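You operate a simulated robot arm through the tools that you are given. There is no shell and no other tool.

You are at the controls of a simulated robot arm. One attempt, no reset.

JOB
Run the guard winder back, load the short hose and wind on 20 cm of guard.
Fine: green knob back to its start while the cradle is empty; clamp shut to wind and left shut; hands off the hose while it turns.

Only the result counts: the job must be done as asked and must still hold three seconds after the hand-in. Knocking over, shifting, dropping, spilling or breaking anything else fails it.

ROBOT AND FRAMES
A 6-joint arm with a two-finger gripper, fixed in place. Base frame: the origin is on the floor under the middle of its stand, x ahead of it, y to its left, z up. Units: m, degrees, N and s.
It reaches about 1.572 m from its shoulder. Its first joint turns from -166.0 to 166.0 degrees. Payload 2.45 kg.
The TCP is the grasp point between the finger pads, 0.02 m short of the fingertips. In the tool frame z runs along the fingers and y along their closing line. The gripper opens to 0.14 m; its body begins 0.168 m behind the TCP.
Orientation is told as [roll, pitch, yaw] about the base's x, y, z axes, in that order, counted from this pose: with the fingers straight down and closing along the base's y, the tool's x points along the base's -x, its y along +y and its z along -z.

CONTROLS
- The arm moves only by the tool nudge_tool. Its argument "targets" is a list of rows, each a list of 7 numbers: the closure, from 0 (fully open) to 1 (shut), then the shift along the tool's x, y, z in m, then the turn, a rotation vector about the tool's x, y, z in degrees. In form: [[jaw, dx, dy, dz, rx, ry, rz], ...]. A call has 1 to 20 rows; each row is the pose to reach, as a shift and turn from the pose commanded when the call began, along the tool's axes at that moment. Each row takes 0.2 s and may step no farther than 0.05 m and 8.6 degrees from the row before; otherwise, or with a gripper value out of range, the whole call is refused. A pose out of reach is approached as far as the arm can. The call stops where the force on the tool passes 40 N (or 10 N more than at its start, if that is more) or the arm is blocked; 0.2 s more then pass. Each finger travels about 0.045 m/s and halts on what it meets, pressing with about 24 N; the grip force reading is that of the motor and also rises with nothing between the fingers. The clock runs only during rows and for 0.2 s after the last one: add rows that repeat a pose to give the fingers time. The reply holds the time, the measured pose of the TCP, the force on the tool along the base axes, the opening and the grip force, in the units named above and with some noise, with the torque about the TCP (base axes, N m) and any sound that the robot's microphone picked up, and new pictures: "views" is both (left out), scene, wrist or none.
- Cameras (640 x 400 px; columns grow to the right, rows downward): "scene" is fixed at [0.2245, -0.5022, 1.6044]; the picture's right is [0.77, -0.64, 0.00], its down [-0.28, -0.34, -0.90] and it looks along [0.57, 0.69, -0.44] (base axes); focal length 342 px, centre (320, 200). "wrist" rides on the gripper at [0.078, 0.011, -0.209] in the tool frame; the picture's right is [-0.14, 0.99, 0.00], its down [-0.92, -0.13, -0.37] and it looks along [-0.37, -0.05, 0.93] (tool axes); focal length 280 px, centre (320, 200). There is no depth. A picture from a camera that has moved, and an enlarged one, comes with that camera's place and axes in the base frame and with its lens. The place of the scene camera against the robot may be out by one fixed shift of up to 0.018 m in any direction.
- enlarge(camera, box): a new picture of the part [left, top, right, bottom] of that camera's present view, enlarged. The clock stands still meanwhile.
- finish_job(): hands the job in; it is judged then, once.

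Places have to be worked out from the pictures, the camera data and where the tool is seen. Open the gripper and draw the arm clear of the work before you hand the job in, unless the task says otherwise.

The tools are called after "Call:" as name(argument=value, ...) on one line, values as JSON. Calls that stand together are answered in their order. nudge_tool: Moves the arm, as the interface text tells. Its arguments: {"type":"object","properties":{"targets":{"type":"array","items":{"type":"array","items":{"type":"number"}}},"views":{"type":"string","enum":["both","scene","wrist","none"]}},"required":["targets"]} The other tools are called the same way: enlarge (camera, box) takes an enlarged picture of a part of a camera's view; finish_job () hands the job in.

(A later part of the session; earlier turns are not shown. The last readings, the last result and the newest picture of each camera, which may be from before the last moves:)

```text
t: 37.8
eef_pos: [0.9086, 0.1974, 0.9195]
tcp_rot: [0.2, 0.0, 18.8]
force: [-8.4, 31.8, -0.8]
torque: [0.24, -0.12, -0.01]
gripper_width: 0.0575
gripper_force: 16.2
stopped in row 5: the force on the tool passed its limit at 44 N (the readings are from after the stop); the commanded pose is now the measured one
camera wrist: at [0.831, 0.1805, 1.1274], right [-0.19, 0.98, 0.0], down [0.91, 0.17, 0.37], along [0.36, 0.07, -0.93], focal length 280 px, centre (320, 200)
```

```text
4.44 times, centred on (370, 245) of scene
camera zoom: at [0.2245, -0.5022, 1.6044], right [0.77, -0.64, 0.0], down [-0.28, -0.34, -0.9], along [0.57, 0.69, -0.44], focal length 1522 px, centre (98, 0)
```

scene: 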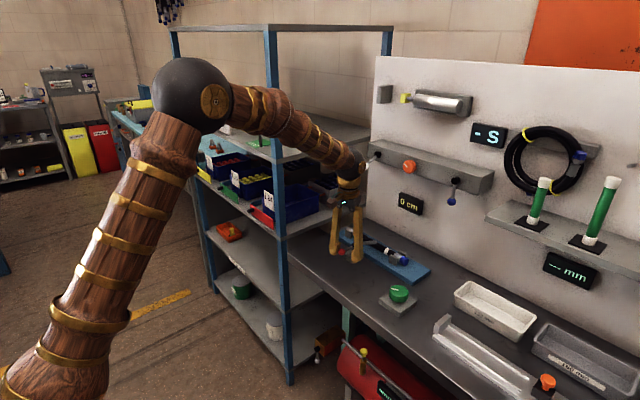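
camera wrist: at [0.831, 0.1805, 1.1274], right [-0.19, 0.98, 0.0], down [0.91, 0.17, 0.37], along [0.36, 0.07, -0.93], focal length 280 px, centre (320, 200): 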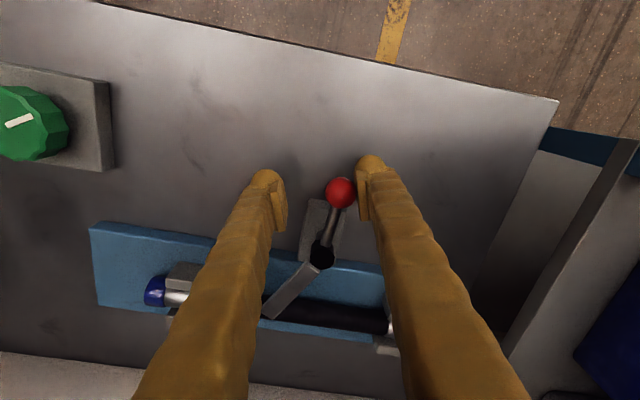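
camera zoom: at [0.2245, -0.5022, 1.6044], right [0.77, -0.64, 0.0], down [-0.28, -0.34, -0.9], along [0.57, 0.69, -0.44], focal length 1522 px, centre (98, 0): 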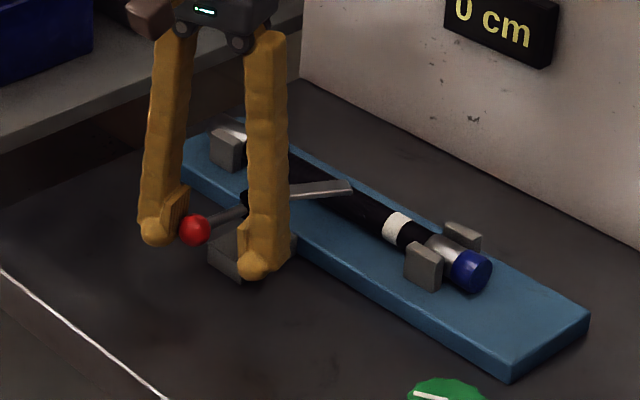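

The lever met a firm stop after about 63° (force 44 N, the finger got pushed back). I'll look closely to tell whether this is the shut end stop or the bar touching the hose.

Call:
enlarge(camera="scene", box=[345, 225, 405, 270])

Call:
enlarge(camera="wrist", box=[250, 220, 370, 340])

```text
8.89 times, centred on (375, 248) of scene
camera zoom: at [0.2245, -0.5022, 1.6044], right [0.77, -0.64, 0.0], down [-0.28, -0.34, -0.9], along [0.57, 0.69, -0.44], focal length 3044 px, centre (-169, -222)
```

zoom: 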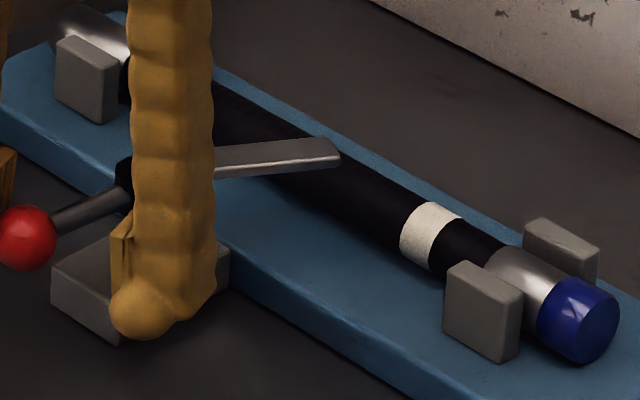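

```text
3.33 times, centred on (310, 280) of wrist
camera zoom: at [0.831, 0.1805, 1.1274], right [-0.19, 0.98, 0.0], down [0.91, 0.17, 0.37], along [0.36, 0.07, -0.93], focal length 935 px, centre (353, -67)
```

zoom: 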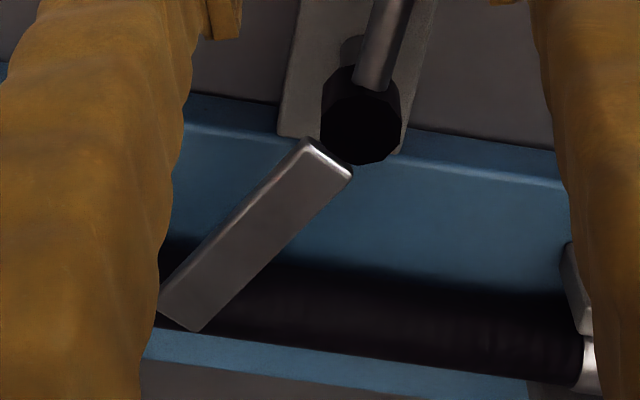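

The bar tip seems to reach about x 1.04, just over the hose edge. I'll compare the hose position with the earlier view and inspect the hose around the bar tip.

Call:
enlarge(camera="scene", box=[320, 205, 450, 295])

Call:
enlarge(camera="wrist", box=[130, 240, 290, 350])

Call:
enlarge(camera="scene", box=[360, 230, 390, 252])

```text
4.44 times, centred on (385, 250) of scene
camera zoom: at [0.2245, -0.5022, 1.6044], right [0.77, -0.64, 0.0], down [-0.28, -0.34, -0.9], along [0.57, 0.69, -0.44], focal length 1522 px, centre (31, -22)
```

zoom: 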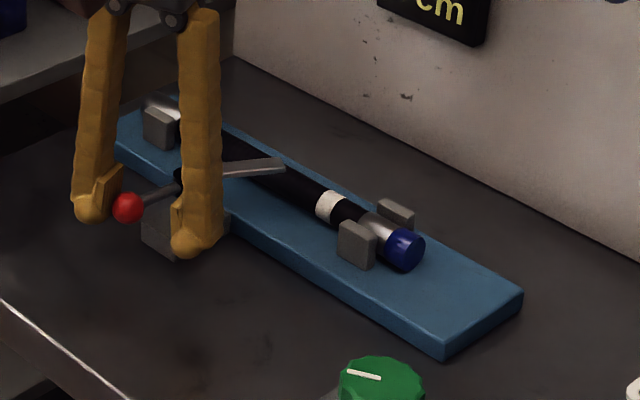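

```text
3.64 times, centred on (210, 295) of wrist
camera zoom: at [0.831, 0.1805, 1.1274], right [-0.19, 0.98, 0.0], down [0.91, 0.17, 0.37], along [0.36, 0.07, -0.93], focal length 1020 px, centre (720, -146)
```

zoom: 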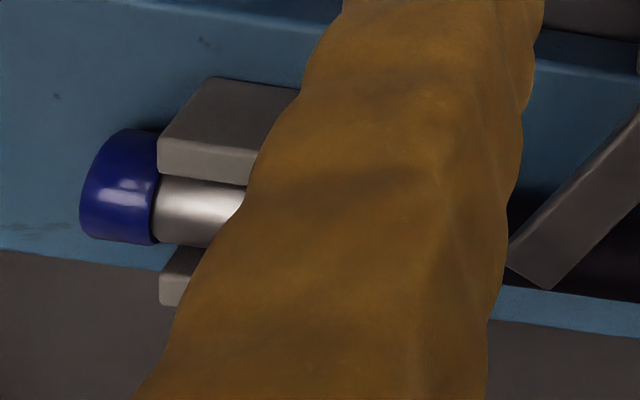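

```text
16.00 times, centred on (375, 241) of scene
camera zoom: at [0.2245, -0.5022, 1.6044], right [0.77, -0.64, 0.0], down [-0.28, -0.34, -0.9], along [0.57, 0.69, -0.44], focal length 5478 px, centre (-560, -456)
```

zoom: 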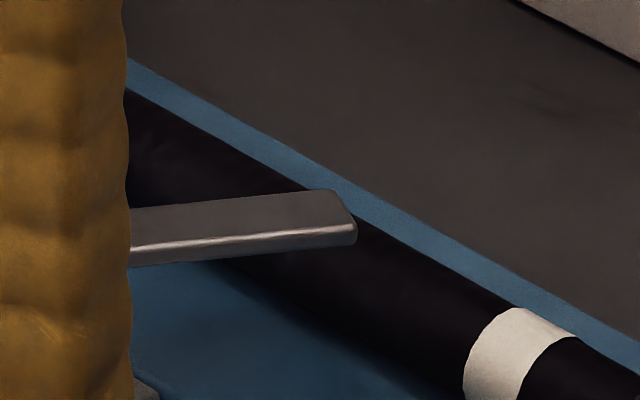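

I'll re-take the exact crop I had right after releasing the hose, to see if the hose has shifted.

Call:
enlarge(camera="scene", box=[335, 215, 455, 285])

Call:
enlarge(camera="scene", box=[390, 230, 450, 275])

```text
5.33 times, centred on (395, 250) of scene
camera zoom: at [0.2245, -0.5022, 1.6044], right [0.77, -0.64, 0.0], down [-0.28, -0.34, -0.9], along [0.57, 0.69, -0.44], focal length 1826 px, centre (-80, -67)
```

zoom: 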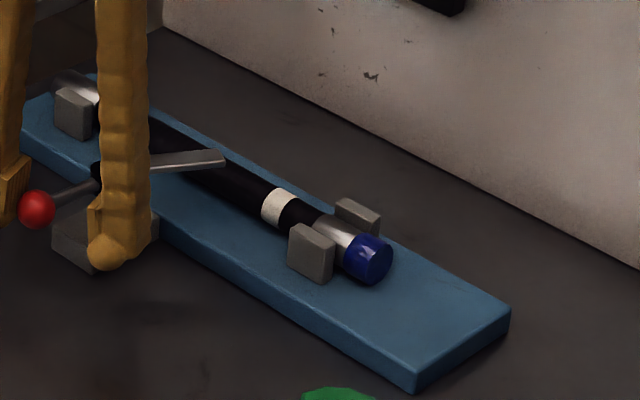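

```text
8.89 times, centred on (420, 252) of scene
camera zoom: at [0.2245, -0.5022, 1.6044], right [0.77, -0.64, 0.0], down [-0.28, -0.34, -0.9], along [0.57, 0.69, -0.44], focal length 3044 px, centre (-569, -267)
```

zoom: 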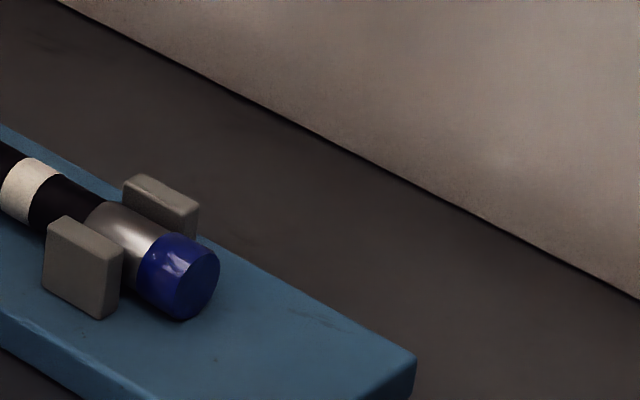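

The hose is in exactly the same place as before, so the lever's stop at about 63° (1.1 rad) looks like its own end stop, with the rod now pointing straight at -x. I open a little to release the ball, lift clear, and inspect the clamp.

Call:
nudge_tool(targets=[[0.55, 0, 0, 0, 0, 0, 0], [0.55, 0, 0, 0, 0, 0, 0], [0.55, 0, 0, -0.03, 0, 0, 0], [0.55, 0, 0, -0.07, 0, 0, 0], [0.55, 0, 0, -0.11, 0, 0, 0], [0.55, 0, 0, -0.15, 0, 0, 0]], views="both")

Call:
enlarge(camera="wrist", box=[200, 120, 440, 300])

Call:
enlarge(camera="scene", box=[335, 215, 415, 275])

```text
t: 39.2
eef_pos: [0.9091, 0.1943, 1.0683]
tcp_rot: [0.1, -0.1, 18.7]
force: [0.4, -0.6, 0.7]
torque: [-0.02, -0.01, 0.04]
gripper_width: 0.0628
gripper_force: 0.0
camera wrist: at [0.8317, 0.1786, 1.2777], right [-0.19, 0.98, 0.0], down [0.91, 0.17, 0.37], along [0.36, 0.07, -0.93], focal length 280 px, centre (320, 200)
```

scene: 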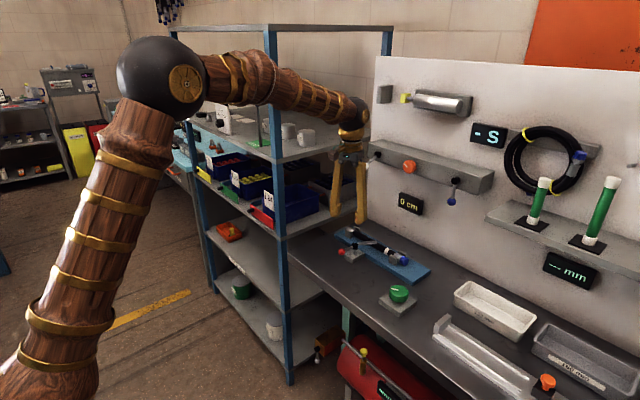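
wrist: 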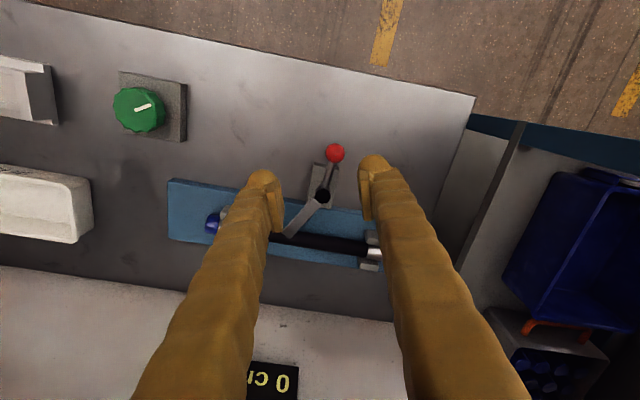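

```text
2.22 times, centred on (320, 210) of wrist
camera zoom: at [0.8317, 0.1786, 1.2777], right [-0.19, 0.98, 0.0], down [0.91, 0.17, 0.37], along [0.36, 0.07, -0.93], focal length 623 px, centre (320, 178)
```

zoom: 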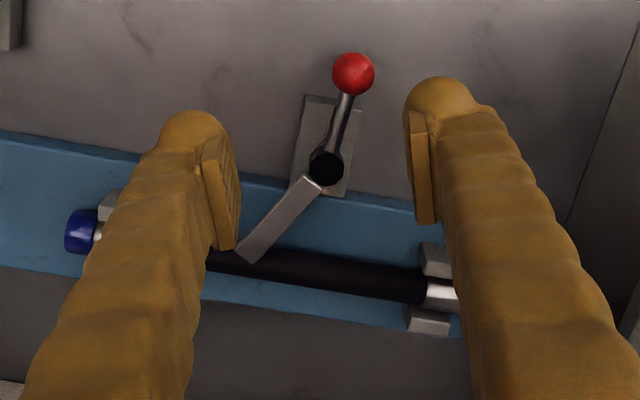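

```text
6.67 times, centred on (375, 245) of scene
camera zoom: at [0.2245, -0.5022, 1.6044], right [0.77, -0.64, 0.0], down [-0.28, -0.34, -0.9], along [0.57, 0.69, -0.44], focal length 2283 px, centre (-47, -100)
```

zoom: 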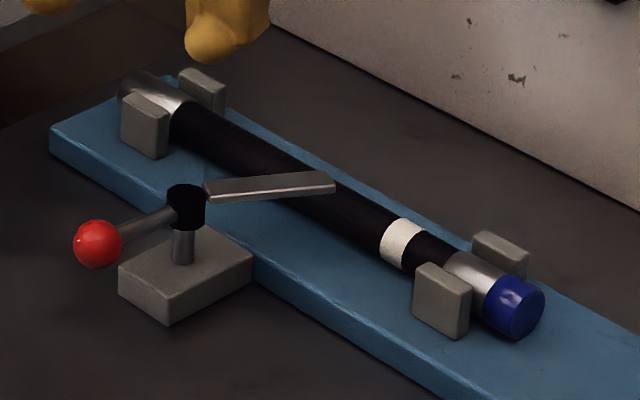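

The lever stays where it stopped: rod pointing straight to -x and bar across the hose, which reads as the shut end stop. The hose is untouched. Now I go back above the green knob at yaw 90, which leaves about 180° of clockwise travel for the wrist.

Call:
nudge_tool(targets=[[0.4, 0.0093, -0.0245, 0.002, 0, 0, -7.9], [0.4, 0.0187, -0.049, 0.004, 0, 0, -15.8], [0.4, 0.028, -0.0735, 0.006, 0, 0, -23.8], [0.4, 0.0374, -0.098, 0.008, 0, 0, -31.7], [0.4, 0.0467, -0.1224, 0.01, 0, 0, -39.6], [0.4, 0.0561, -0.1469, 0.012, 0, 0, -47.5], [0.4, 0.0654, -0.1714, 0.014, 0, 0, -55.5], [0.4, 0.0748, -0.1959, 0.016, 0, 0, -63.4], [0.4, 0.0841, -0.2204, 0.018, 0, 0, -71.3], [0.4, 0.0841, -0.2204, 0.018, 0, 0, -71.3]], views="both")

Call:
enlarge(camera="wrist", box=[270, 100, 370, 190])

```text
t: 41.4
eef_pos: [0.9002, -0.0419, 1.0512]
tcp_rot: [-0.1, -0.1, 90.1]
force: [0.1, -0.9, 0.1]
torque: [0.05, 0.02, 0.0]
gripper_width: 0.0841
gripper_force: 0.1
camera wrist: at [0.8887, -0.1215, 1.2591], right [-0.99, 0.14, 0.0], down [0.13, 0.92, 0.37], along [0.05, 0.37, -0.93], focal length 280 px, centre (320, 200)
```

scene: 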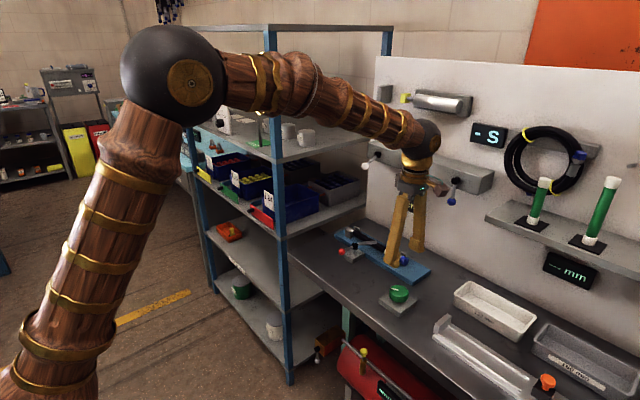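
wrist: 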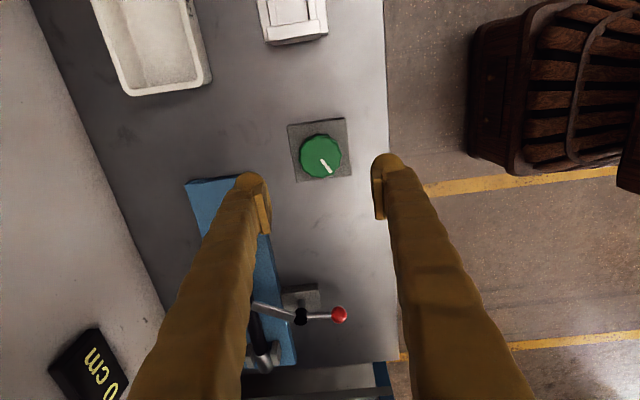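

```text
4.44 times, centred on (320, 145) of wrist
camera zoom: at [0.8887, -0.1215, 1.2591], right [-0.99, 0.14, 0.0], down [0.13, 0.92, 0.37], along [0.05, 0.37, -0.93], focal length 1246 px, centre (320, 444)
```

zoom: 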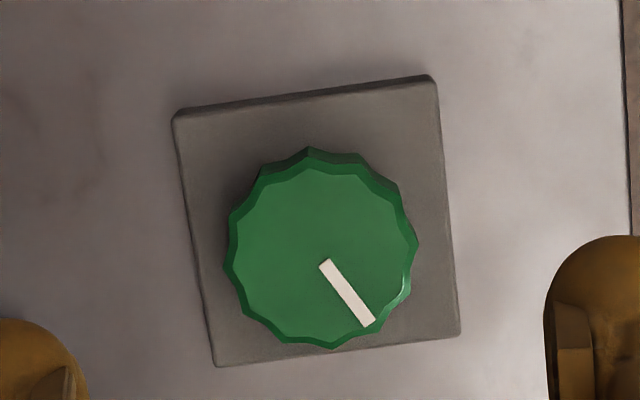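

The knob pointer is unchanged and the display (seen at the lower left) reads 0 cm. I descend over the knob and grip it.

Call:
nudge_tool(targets=[[0.4, -0.0005, 0.0002, 0.04, 0, 0, 0], [0.4, -0.0005, 0.0002, 0.08, 0, 0, 0], [0.4, -0.0005, 0.0002, 0.12, 0, 0, 0], [0.4, -0.0005, 0.0002, 0.1465, 0, 0, 0], [0.4, -0.0005, 0.0002, 0.1465, 0, 0, 0], [0.7, -0.0005, 0.0002, 0.1465, 0, 0, 0], [1, -0.0005, 0.0002, 0.1465, 0, 0, 0], [1, -0.0005, 0.0002, 0.1465, 0, 0, 0], [1, -0.0005, 0.0002, 0.1465, 0, 0, 0]], views="wrist")

Call:
enlarge(camera="wrist", box=[270, 150, 370, 240])

```text
t: 43.4
eef_pos: [0.8992, -0.04, 0.9043]
tcp_rot: [-0.2, -0.1, 89.9]
force: [13.5, -0.3, -3.8]
torque: [-0.04, 0.07, -0.02]
gripper_width: 0.0548
gripper_force: 44.2
camera wrist: at [0.8887, -0.1197, 1.1122], right [-0.99, 0.14, 0.0], down [0.13, 0.92, 0.37], along [0.05, 0.37, -0.93], focal length 280 px, centre (320, 200)
```

wrist: 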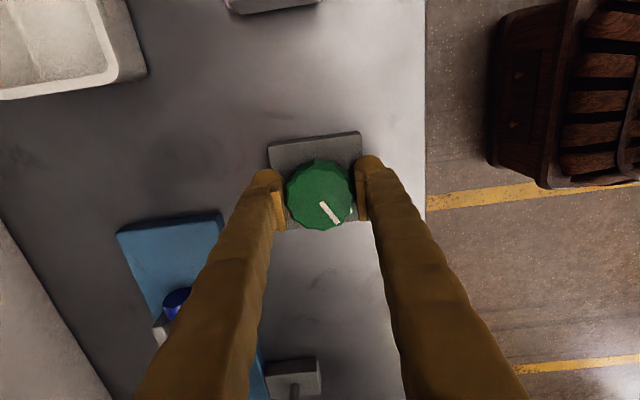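

```text
4.44 times, centred on (320, 195) of wrist
camera zoom: at [0.8887, -0.1197, 1.1122], right [-0.99, 0.14, 0.0], down [0.13, 0.92, 0.37], along [0.05, 0.37, -0.93], focal length 1246 px, centre (320, 222)
```

zoom: 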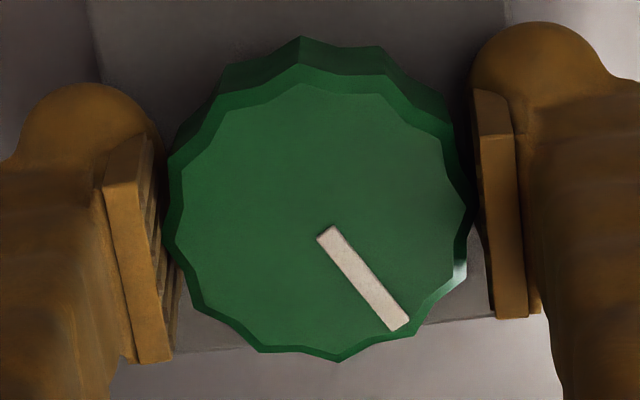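

The grip is good; there's a small 13 N bias in x that I trim by 0.3 mm. I now turn clockwise about 32° as a first test.

Call:
nudge_tool(targets=[[1, 0, -0.0003, 0, 0, 0, 0], [1, 0, -0.0003, 0, 0, 0, 8], [1, 0, -0.0003, 0, 0, 0, 16], [1, 0, -0.0003, 0, 0, 0, 24], [1, 0, -0.0003, 0, 0, 0, 32], [1, 0, -0.0003, 0, 0, 0, 32]], views="both")

Call:
enlarge(camera="scene", box=[370, 180, 450, 240])

Call:
enlarge(camera="wrist", box=[270, 150, 370, 240])

```text
t: 44.8
eef_pos: [0.8998, -0.0401, 0.9039]
tcp_rot: [0.0, -0.2, 58.0]
force: [-5.5, 12.4, 0.5]
torque: [0.07, -0.02, 0.01]
gripper_width: 0.055
gripper_force: 45.3
camera wrist: at [0.8493, -0.1021, 1.1122], right [-0.77, 0.64, 0.0], down [0.6, 0.71, 0.37], along [0.24, 0.28, -0.93], focal length 280 px, centre (320, 200)
```

scene: 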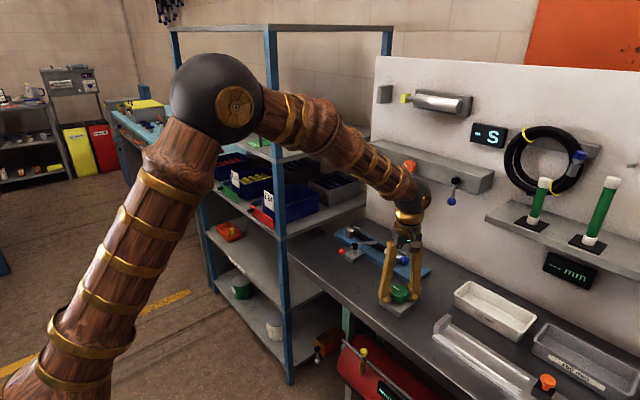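
wrist: 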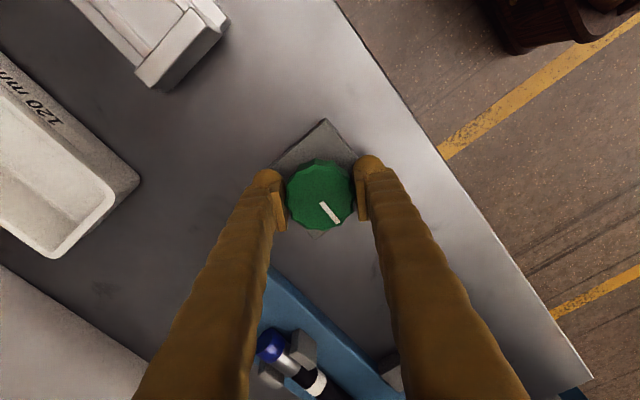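

```text
6.67 times, centred on (410, 210) of scene
camera zoom: at [0.2245, -0.5022, 1.6044], right [0.77, -0.64, 0.0], down [-0.28, -0.34, -0.9], along [0.57, 0.69, -0.44], focal length 2283 px, centre (-280, 133)
```

zoom: 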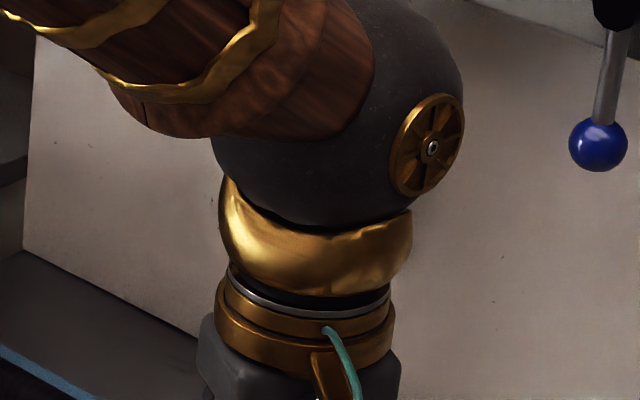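

```text
4.44 times, centred on (320, 195) of wrist
camera zoom: at [0.8493, -0.1021, 1.1122], right [-0.77, 0.64, 0.0], down [0.6, 0.71, 0.37], along [0.24, 0.28, -0.93], focal length 1246 px, centre (320, 222)
```

zoom: 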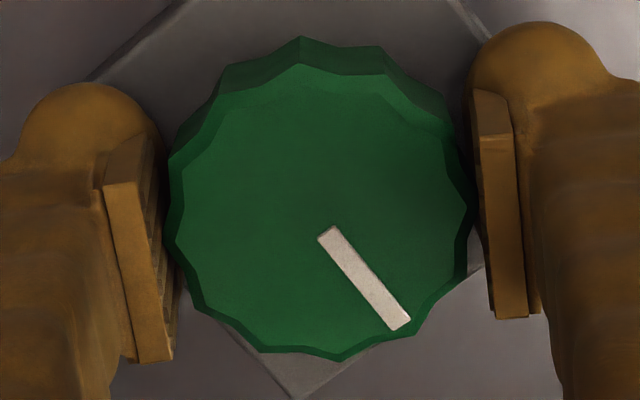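

The knob turned 32° with no slip and low torque. The arm hides the display from both cameras here, so I release, lift and step aside to read it.

Call:
nudge_tool(targets=[[0.7, 0, 0, 0, 0, 0, 0], [0.4, 0, 0, 0, 0, 0, 0], [0.4, 0, 0, 0, 0, 0, 0], [0.4, 0, 0, -0.045, 0, 0, 0], [0.4, 0, 0, -0.09, 0, 0, 0], [0.4, 0, 0, -0.135, 0, 0, 0], [0.4, 0.04, -0.025, -0.15, 0, 0, 0], [0.4, 0.08, -0.05, -0.15, 0, 0, 0], [0.4, 0.12, -0.075, -0.15, 0, 0, 0], [0.4, 0.16, -0.1, -0.15, 0, 0, 0]], views="both")

Call:
enlarge(camera="scene", box=[370, 170, 450, 230])

Call:
enlarge(camera="scene", box=[330, 215, 450, 315])

```text
t: 47.0
eef_pos: [0.9013, -0.2301, 1.052]
tcp_rot: [0.0, -0.2, 57.9]
force: [0.5, -0.2, 0.3]
torque: [-0.02, -0.02, -0.01]
gripper_width: 0.0842
gripper_force: 0.2
camera wrist: at [0.8502, -0.2921, 1.2613], right [-0.77, 0.64, 0.0], down [0.6, 0.71, 0.37], along [0.24, 0.29, -0.93], focal length 280 px, centre (320, 200)
```

scene: 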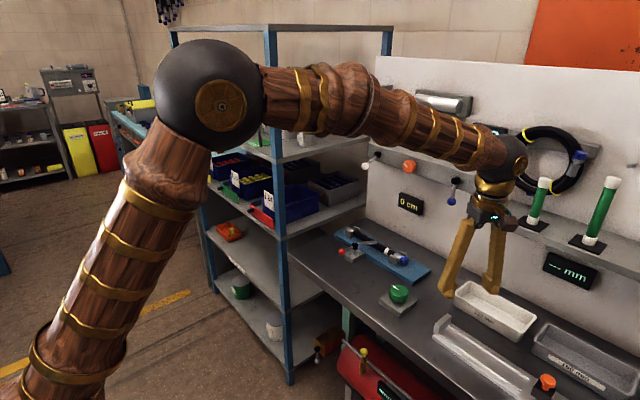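
wrist: 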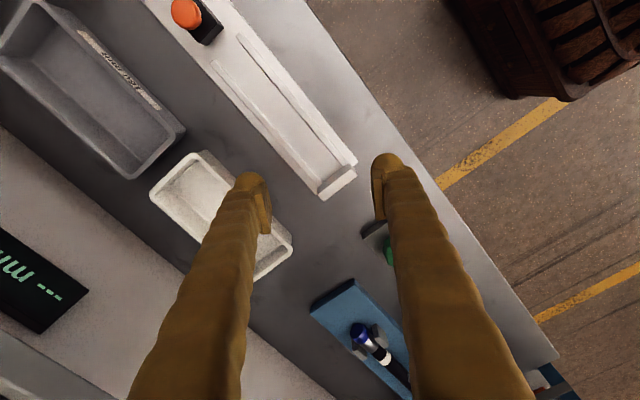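

```text
6.67 times, centred on (410, 200) of scene
camera zoom: at [0.2245, -0.5022, 1.6044], right [0.77, -0.64, 0.0], down [-0.28, -0.34, -0.9], along [0.57, 0.69, -0.44], focal length 2283 px, centre (-280, 200)
```

zoom: 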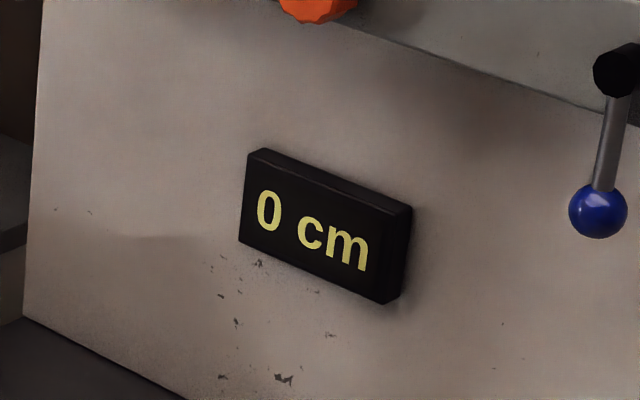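

```text
4.00 times, centred on (390, 265) of scene
camera zoom: at [0.2245, -0.5022, 1.6044], right [0.77, -0.64, 0.0], down [-0.28, -0.34, -0.9], along [0.57, 0.69, -0.44], focal length 1370 px, centre (40, -60)
```

zoom: 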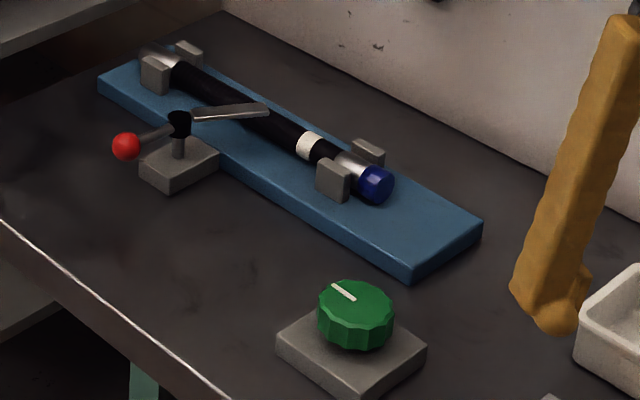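

After 32° clockwise the display still reads 0 cm. That is either not yet 1 cm, the wrong direction, or a clamp/hose condition. Turning clockwise another ~60° only brings the knob back to where it started the job, so I regrip and test that.

Call:
nudge_tool(targets=[[0.4, -0.04, 0.025, 0, 0, 0, 0], [0.4, -0.08, 0.05, 0, 0, 0, 0], [0.4, -0.12, 0.075, 0, 0, 0, 0], [0.4, -0.1602, 0.1003, 0, 0, 0, 0], [0.4, -0.1602, 0.1003, 0.045, 0, 0, 0], [0.4, -0.1602, 0.1003, 0.09, 0, 0, 0], [0.4, -0.1602, 0.1003, 0.13, 0, 0, 0], [0.4, -0.1602, 0.1003, 0.15, 0, 0, 0], [0.7, -0.1602, 0.1003, 0.15, 0, 0, 0], [1, -0.1602, 0.1003, 0.15, 0, 0, 0], [1, -0.1602, 0.1003, 0.15, 0, 0, 0], [1, -0.1602, 0.1003, 0.15, 0, 0, 0], [1, -0.1602, 0.1003, 0.15, 0, 0, 7.5], [1, -0.1602, 0.1003, 0.15, 0, 0, 15], [1, -0.1602, 0.1003, 0.15, 0, 0, 22.5], [1, -0.1602, 0.1003, 0.15, 0, 0, 30], [1, -0.1602, 0.1003, 0.15, 0, 0, 37.5], [1, -0.1602, 0.1003, 0.15, 0, 0, 45], [1, -0.1602, 0.1003, 0.15, 0, 0, 52.5], [1, -0.1602, 0.1003, 0.15, 0, 0, 60]], views="wrist")

```text
t: 51.2
eef_pos: [0.9006, -0.0408, 0.9043]
tcp_rot: [0.1, -0.1, -2.2]
force: [-16.4, -0.5, 1.0]
torque: [-0.15, -0.01, 0.01]
gripper_width: 0.0548
gripper_force: 44.9
camera wrist: at [0.8222, -0.028, 1.1126], right [0.17, 0.98, 0.0], down [0.92, -0.16, 0.37], along [0.36, -0.06, -0.93], focal length 280 px, centre (320, 200)
```

wrist: 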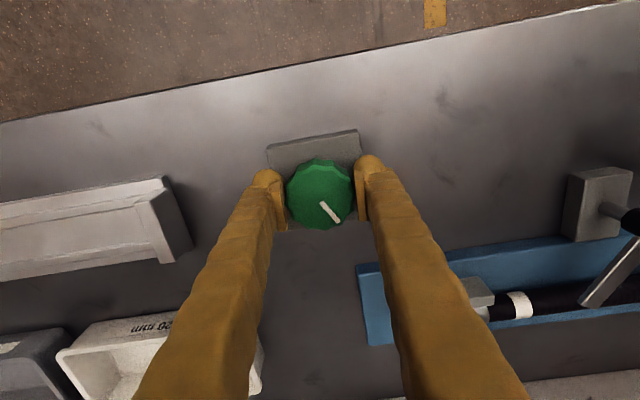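

The knob is now back near its initial angle. I release, lift and step aside again to read the display.

Call:
nudge_tool(targets=[[0.7, 0, 0, 0, 0, 0, 0], [0.4, 0, 0, 0, 0, 0, 0], [0.4, 0, 0, 0, 0, 0, 0], [0.4, 0, 0, -0.045, 0, 0, 0], [0.4, 0, 0, -0.09, 0, 0, 0], [0.4, 0, 0, -0.135, 0, 0, 0], [0.4, 0, -0.045, -0.15, 0, 0, 0], [0.4, 0, -0.09, -0.15, 0, 0, 0], [0.4, 0, -0.14, -0.15, 0, 0, 0], [0.4, 0, -0.19, -0.15, 0, 0, 0]], views="scene")

Call:
enlarge(camera="scene", box=[370, 170, 450, 230])

Call:
enlarge(camera="scene", box=[330, 215, 450, 315])

```text
t: 53.4
eef_pos: [0.8933, -0.2319, 1.0529]
tcp_rot: [0.1, -0.1, -1.9]
force: [-0.5, 0.0, 0.4]
torque: [-0.02, 0.02, -0.04]
gripper_width: 0.084
gripper_force: 0.1
```

scene: 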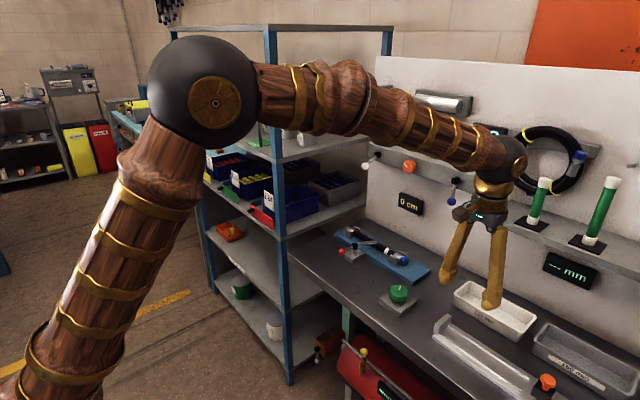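

```text
6.67 times, centred on (410, 200) of scene
camera zoom: at [0.2245, -0.5022, 1.6044], right [0.77, -0.64, 0.0], down [-0.28, -0.34, -0.9], along [0.57, 0.69, -0.44], focal length 2283 px, centre (-280, 200)
```

zoom: 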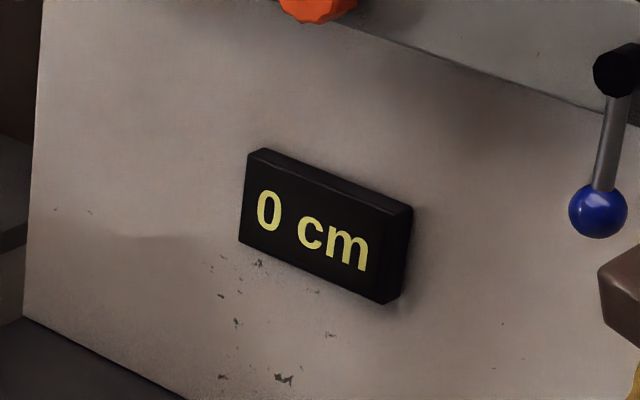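

```text
4.00 times, centred on (390, 265) of scene
camera zoom: at [0.2245, -0.5022, 1.6044], right [0.77, -0.64, 0.0], down [-0.28, -0.34, -0.9], along [0.57, 0.69, -0.44], focal length 1370 px, centre (40, -60)
```

zoom: 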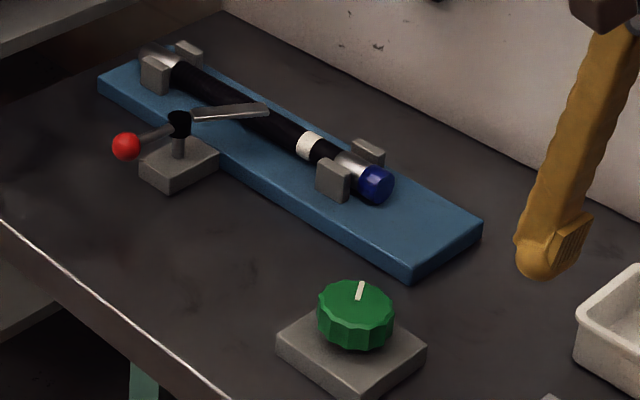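

Still 0 cm after about 92° clockwise, so clockwise does not wind. The decisive cheap test is a small counter-clockwise turn of ~12° with the hose clamped, to see whether that direction counts.

Call:
nudge_tool(targets=[[0.4, 0, 0.05, 0, 0, 0, 0], [0.4, 0, 0.1, 0, 0, 0, 0], [0.4, 0.0002, 0.15, 0, 0, 0, 0], [0.4, 0.0004, 0.19, 0, 0, 0, 0], [0.4, 0.0004, 0.19, 0.045, 0, 0, 0], [0.4, 0.0004, 0.19, 0.09, 0, 0, 0], [0.4, 0.0004, 0.19, 0.13, 0, 0, 0], [0.4, 0.0004, 0.19, 0.15, 0, 0, 0], [0.7, 0.0004, 0.19, 0.15, 0, 0, 0], [1, 0.0004, 0.19, 0.15, 0, 0, 0], [1, 0.0004, 0.19, 0.15, 0, 0, 0], [1, 0.0004, 0.19, 0.15, 0, 0, 0], [1, 0.0004, 0.19, 0.15, 0, 0, -6], [1, 0.0004, 0.19, 0.15, 0, 0, -12], [1, 0.0004, 0.19, 0.15, 0, 0, -12]], views="wrist")

```text
t: 56.6
eef_pos: [0.8995, -0.0402, 0.9042]
tcp_rot: [0.1, -0.1, 10.1]
force: [0.6, -0.5, 0.3]
torque: [-0.13, 0.03, -0.02]
gripper_width: 0.0548
gripper_force: 45.4
camera wrist: at [0.8208, -0.0447, 1.1122], right [-0.04, 1.0, 0.0], down [0.93, 0.03, 0.37], along [0.37, 0.02, -0.93], focal length 280 px, centre (320, 200)
```

wrist: 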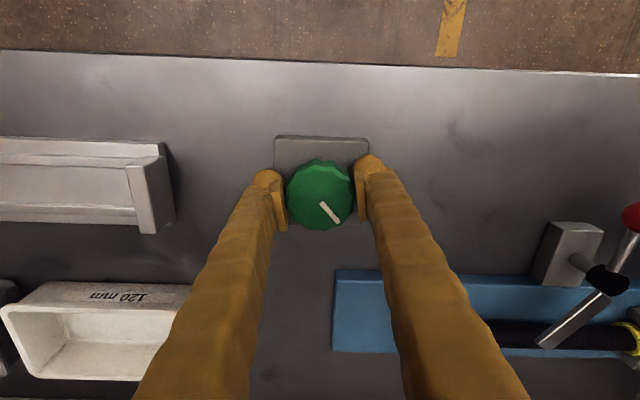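

A yellow patch has appeared on the hose at the lower right of the wrist view, possibly guard being wound. I enlarge to check.

Call:
enlarge(camera="wrist", box=[500, 190, 640, 370])

Call:
nudge_tool(targets=[[0.7, 0, 0, 0, 0, 0, 0], [0.4, 0, 0, 0, 0, 0, 0], [0.4, 0, 0, 0, 0, 0, 0], [0.4, 0, 0, -0.045, 0, 0, 0], [0.4, 0, 0, -0.09, 0, 0, 0], [0.4, 0, 0, -0.135, 0, 0, 0], [0.4, -0.008, -0.045, -0.15, 0, 0, 0], [0.4, -0.016, -0.09, -0.15, 0, 0, 0], [0.4, -0.024, -0.135, -0.15, 0, 0, 0], [0.4, -0.032, -0.18, -0.15, 0, 0, 0]], views="scene")

Call:
enlarge(camera="scene", box=[370, 170, 450, 230])

Call:
enlarge(camera="scene", box=[330, 215, 450, 315])

```text
2.22 times, centred on (570, 280) of wrist
camera zoom: at [0.8208, -0.0447, 1.1122], right [-0.04, 1.0, 0.0], down [0.93, 0.03, 0.37], along [0.37, 0.02, -0.93], focal length 623 px, centre (-236, 22)
```

zoom: 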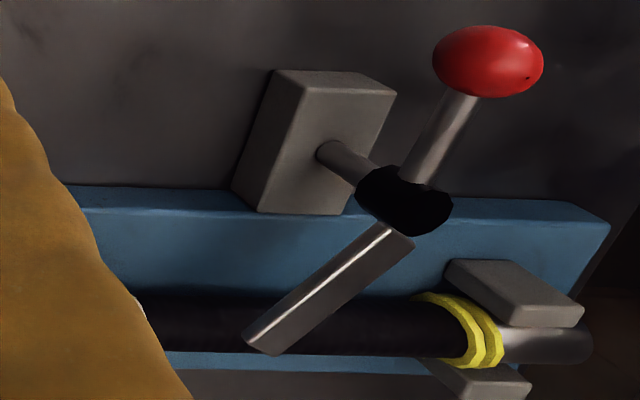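

```text
t: 58.8
eef_pos: [0.9631, -0.2134, 1.0534]
tcp_rot: [0.2, -0.1, 9.9]
force: [0.2, 0.9, 0.7]
torque: [-0.03, -0.01, -0.02]
gripper_width: 0.0839
gripper_force: 0.0
```

scene: 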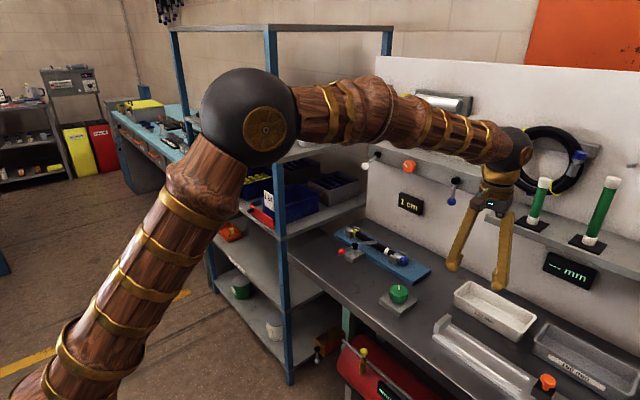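

```text
6.67 times, centred on (410, 200) of scene
camera zoom: at [0.2245, -0.5022, 1.6044], right [0.77, -0.64, 0.0], down [-0.28, -0.34, -0.9], along [0.57, 0.69, -0.44], focal length 2283 px, centre (-280, 200)
```

zoom: 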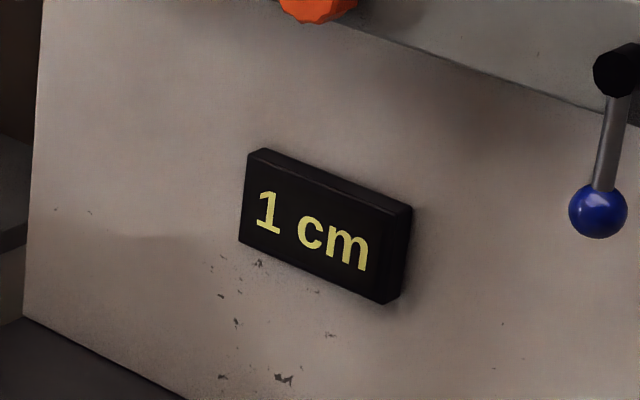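

```text
4.00 times, centred on (390, 265) of scene
camera zoom: at [0.2245, -0.5022, 1.6044], right [0.77, -0.64, 0.0], down [-0.28, -0.34, -0.9], along [0.57, 0.69, -0.44], focal length 1370 px, centre (40, -60)
```

zoom: 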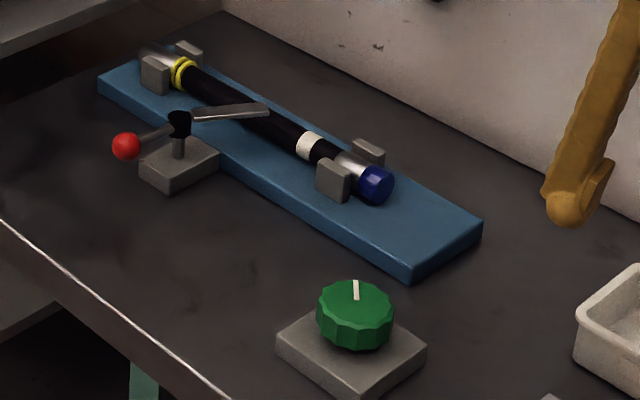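

The display now reads 1 cm with yellow guard rings on the hose. So counter-clockwise winds, the clamp and hose are set correctly, and the real start is the clockwise end. I must unload the hose, run the knob clockwise to its stop with the cradle empty, then reload. First step is to open the clamp, so I move above the red ball.

Call:
nudge_tool(targets=[[0.64, -0.0018, 0.043, 0.0023, 0, 0, 1.4], [0.64, -0.0035, 0.0859, 0.0047, 0, 0, 2.8], [0.64, -0.0053, 0.1288, 0.007, 0, 0, 4.2], [0.64, -0.007, 0.1717, 0.0094, 0, 0, 5.6], [0.64, -0.0088, 0.2147, 0.0117, 0, 0, 7], [0.64, -0.0105, 0.2576, 0.014, 0, 0, 8.4], [0.64, -0.0123, 0.3005, 0.0164, 0, 0, 9.8], [0.64, -0.014, 0.3434, 0.0187, 0, 0, 11.2], [0.64, -0.0158, 0.3864, 0.021, 0, 0, 12.6], [0.64, -0.0175, 0.4293, 0.0234, 0, 0, 13.9], [0.64, -0.0175, 0.4293, 0.0234, 0, 0, 13.9]], views="both")

Call:
enlarge(camera="wrist", box=[220, 100, 420, 300])

```text
t: 61.2
eef_pos: [0.9035, 0.2144, 1.0324]
tcp_rot: [0.1, -0.1, -4.0]
force: [0.6, 0.0, -0.3]
torque: [0.04, 0.0, 0.0]
gripper_width: 0.0505
gripper_force: 0.0
camera wrist: at [0.8272, 0.2288, 1.2398], right [0.2, 0.98, 0.0], down [0.91, -0.19, 0.37], along [0.36, -0.07, -0.93], focal length 280 px, centre (320, 200)
```

scene: 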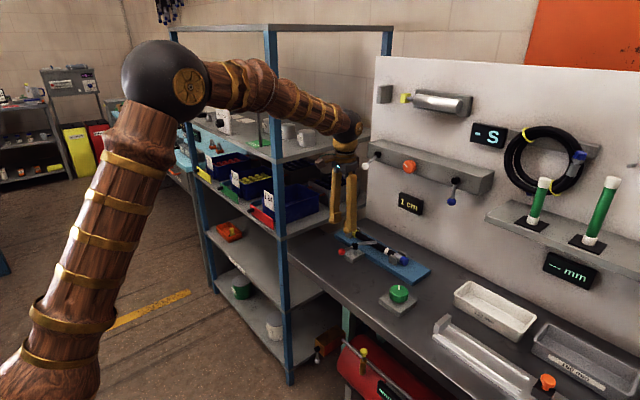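
wrist: 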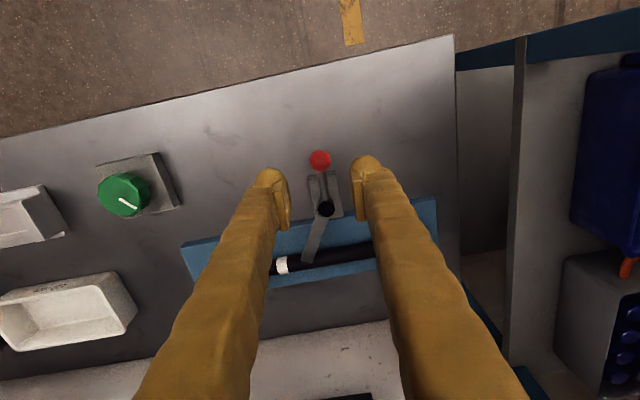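

```text
2.00 times, centred on (320, 200) of wrist
camera zoom: at [0.8272, 0.2288, 1.2398], right [0.2, 0.98, 0.0], down [0.91, -0.19, 0.37], along [0.36, -0.07, -0.93], focal length 561 px, centre (320, 200)
```

zoom: 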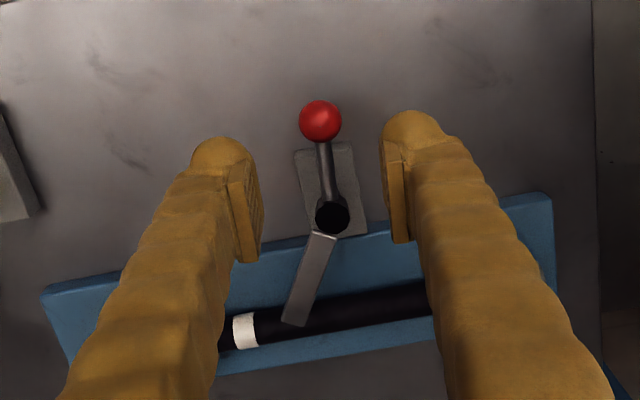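

The ball is at about (0.905, 0.212). I lower the caged fingers over it.

Call:
nudge_tool(targets=[[0.743, -0.0016, -0.002, 0.01, 0, 0, 0], [0.743, -0.0016, -0.002, 0.04, 0, 0, 0], [0.743, -0.0016, -0.002, 0.075, 0, 0, 0], [0.743, -0.0016, -0.002, 0.1, 0, 0, 0], [0.743, -0.0016, -0.002, 0.1124, 0, 0, 0], [0.743, -0.0016, -0.002, 0.1124, 0, 0, 0]], views="wrist")

```text
t: 62.6
eef_pos: [0.9057, 0.2132, 0.9181]
tcp_rot: [0.1, -0.1, -3.9]
force: [0.2, -0.2, 0.0]
torque: [0.02, -0.03, -0.03]
gripper_width: 0.0362
gripper_force: 0.0
camera wrist: at [0.829, 0.2272, 1.1269], right [0.2, 0.98, 0.0], down [0.91, -0.19, 0.37], along [0.36, -0.07, -0.93], focal length 280 px, centre (320, 200)
```

wrist: 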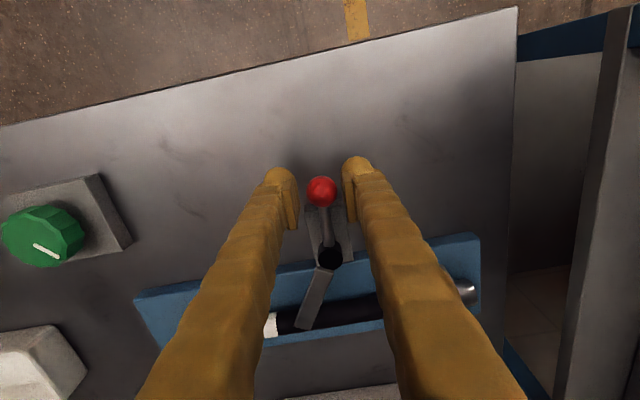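

The ball is caged. I sweep the lever clockwise back to its open position.

Call:
nudge_tool(targets=[[0.743, -0.0006, 0.0086, 0, 0, 0, 8.5], [0.743, -0.0026, 0.0171, 0, 0, 0, 17], [0.743, -0.0057, 0.0252, 0, 0, 0, 25.5], [0.743, -0.01, 0.0327, 0, 0, 0, 34], [0.743, -0.0154, 0.0395, 0, 0, 0, 42.5], [0.743, -0.0217, 0.0455, 0, 0, 0, 51], [0.743, -0.0288, 0.0504, 0, 0, 0, 59.5], [0.743, -0.0329, 0.0526, 0, 0, 0, 64], [0.743, -0.0329, 0.0526, 0, 0, 0, 64]], views="both")

Call:
enlarge(camera="scene", box=[310, 200, 430, 290])

```text
t: 64.6
eef_pos: [0.9429, 0.2627, 0.9195]
tcp_rot: [0.1, 0.1, -67.8]
force: [-0.7, -0.5, 0.5]
torque: [-0.03, -0.01, 0.01]
gripper_width: 0.0359
gripper_force: 0.2
camera wrist: at [0.924, 0.3373, 1.1276], right [0.97, 0.24, 0.0], down [0.23, -0.9, 0.37], along [0.09, -0.36, -0.93], focal length 280 px, centre (320, 200)
```

scene: 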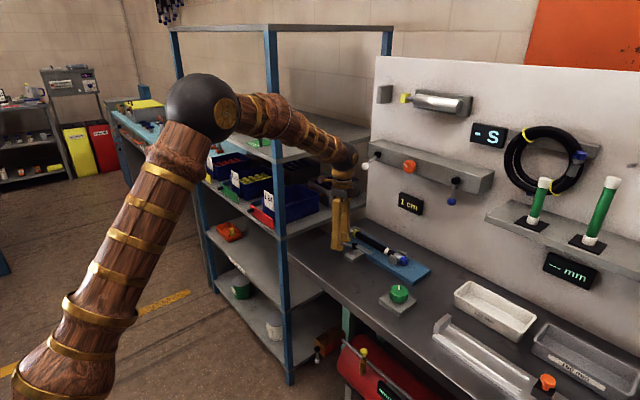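
wrist: 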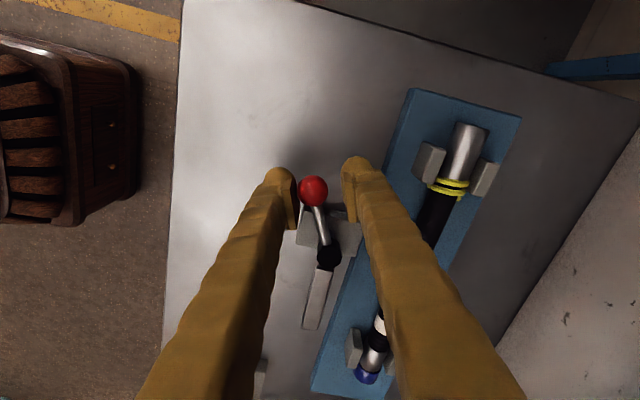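

```text
4.44 times, centred on (370, 245) of scene
camera zoom: at [0.2245, -0.5022, 1.6044], right [0.77, -0.64, 0.0], down [-0.28, -0.34, -0.9], along [0.57, 0.69, -0.44], focal length 1522 px, centre (98, 0)
```

zoom: 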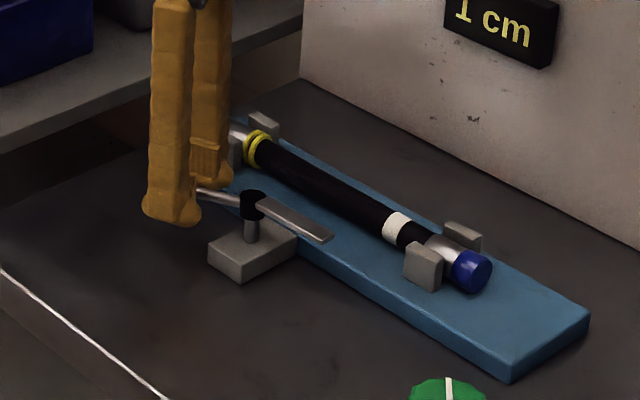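

The clamp is open and the display still shows 1 cm. I release the ball, lift off, and rotate back to yaw 90 above the bench to fetch the hose.

Call:
nudge_tool(targets=[[0.6, 0, 0, 0, 0, 0, 0], [0.6, 0, 0, 0, 0, 0, 0], [0.6, 0, 0, -0.04, 0, 0, 0], [0.6, 0, 0, -0.08, 0, 0, 0], [0.6, 0, 0, -0.12, 0, 0, 0], [0.6, 0, 0, -0.15, 0, 0, 0]], views="wrist")

```text
t: 66.0
eef_pos: [0.9413, 0.2624, 1.068]
tcp_rot: [0.1, 0.0, -67.9]
force: [-0.5, 0.0, 0.2]
torque: [0.0, 0.03, -0.01]
gripper_width: 0.0561
gripper_force: 0.1
camera wrist: at [0.9232, 0.337, 1.277], right [0.97, 0.25, 0.0], down [0.23, -0.9, 0.37], along [0.09, -0.36, -0.93], focal length 280 px, centre (320, 200)
```

wrist: 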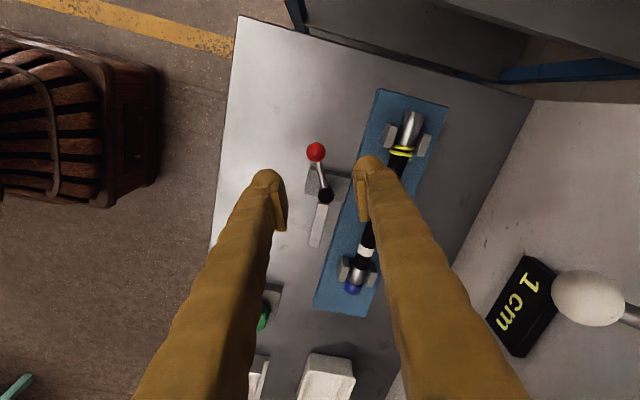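

I rotate the tool back to yaw 90 while moving to about (0.95, 0.152, 1.09).

Call:
nudge_tool(targets=[[0.66, -0.0056, -0.0018, -0.0012, 0, 0, -8.31], [0.66, -0.0111, -0.0035, -0.0023, 0, 0, -16.62], [0.66, -0.0167, -0.0053, -0.0035, 0, 0, -24.93], [0.66, -0.0222, -0.0071, -0.0046, 0, 0, -33.24], [0.66, -0.0278, -0.0088, -0.0058, 0, 0, -41.55], [0.66, -0.0333, -0.0106, -0.0069, 0, 0, -49.86], [0.66, -0.0389, -0.0123, -0.0081, 0, 0, -58.17], [0.66, -0.0445, -0.0141, -0.0093, 0, 0, -66.48], [0.66, -0.05, -0.0159, -0.0104, 0, 0, -74.79], [0.66, -0.0556, -0.0176, -0.0116, 0, 0, -83.1], [0.66, -0.0611, -0.0194, -0.0127, 0, 0, -91.41], [0.66, -0.0667, -0.0212, -0.0139, 0, 0, -99.72], [0.66, -0.0723, -0.0229, -0.0151, 0, 0, -108.03], [0.66, -0.0778, -0.0247, -0.0162, 0, 0, -116.34], [0.66, -0.0834, -0.0264, -0.0174, 0, 0, -124.65], [0.66, -0.0889, -0.0282, -0.0185, 0, 0, -132.96], [0.66, -0.0945, -0.03, -0.0197, 0, 0, -141.27], [0.66, -0.1, -0.0317, -0.0208, 0, 0, -149.58], [0.66, -0.1056, -0.0335, -0.022, 0, 0, -157.9]], views="wrist")

```text
t: 70.0
eef_pos: [0.9516, 0.1518, 1.0904]
tcp_rot: [-0.1, -0.1, 90.1]
force: [-0.1, -0.3, -0.2]
torque: [0.0, -0.01, -0.01]
gripper_width: 0.0475
gripper_force: 0.1
camera wrist: at [0.9404, 0.0717, 1.2989], right [-0.99, 0.14, 0.0], down [0.13, 0.92, 0.37], along [0.05, 0.37, -0.93], focal length 280 px, centre (320, 200)
```

wrist: 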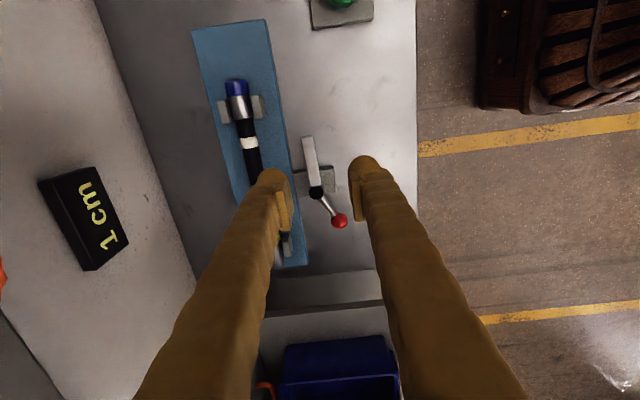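

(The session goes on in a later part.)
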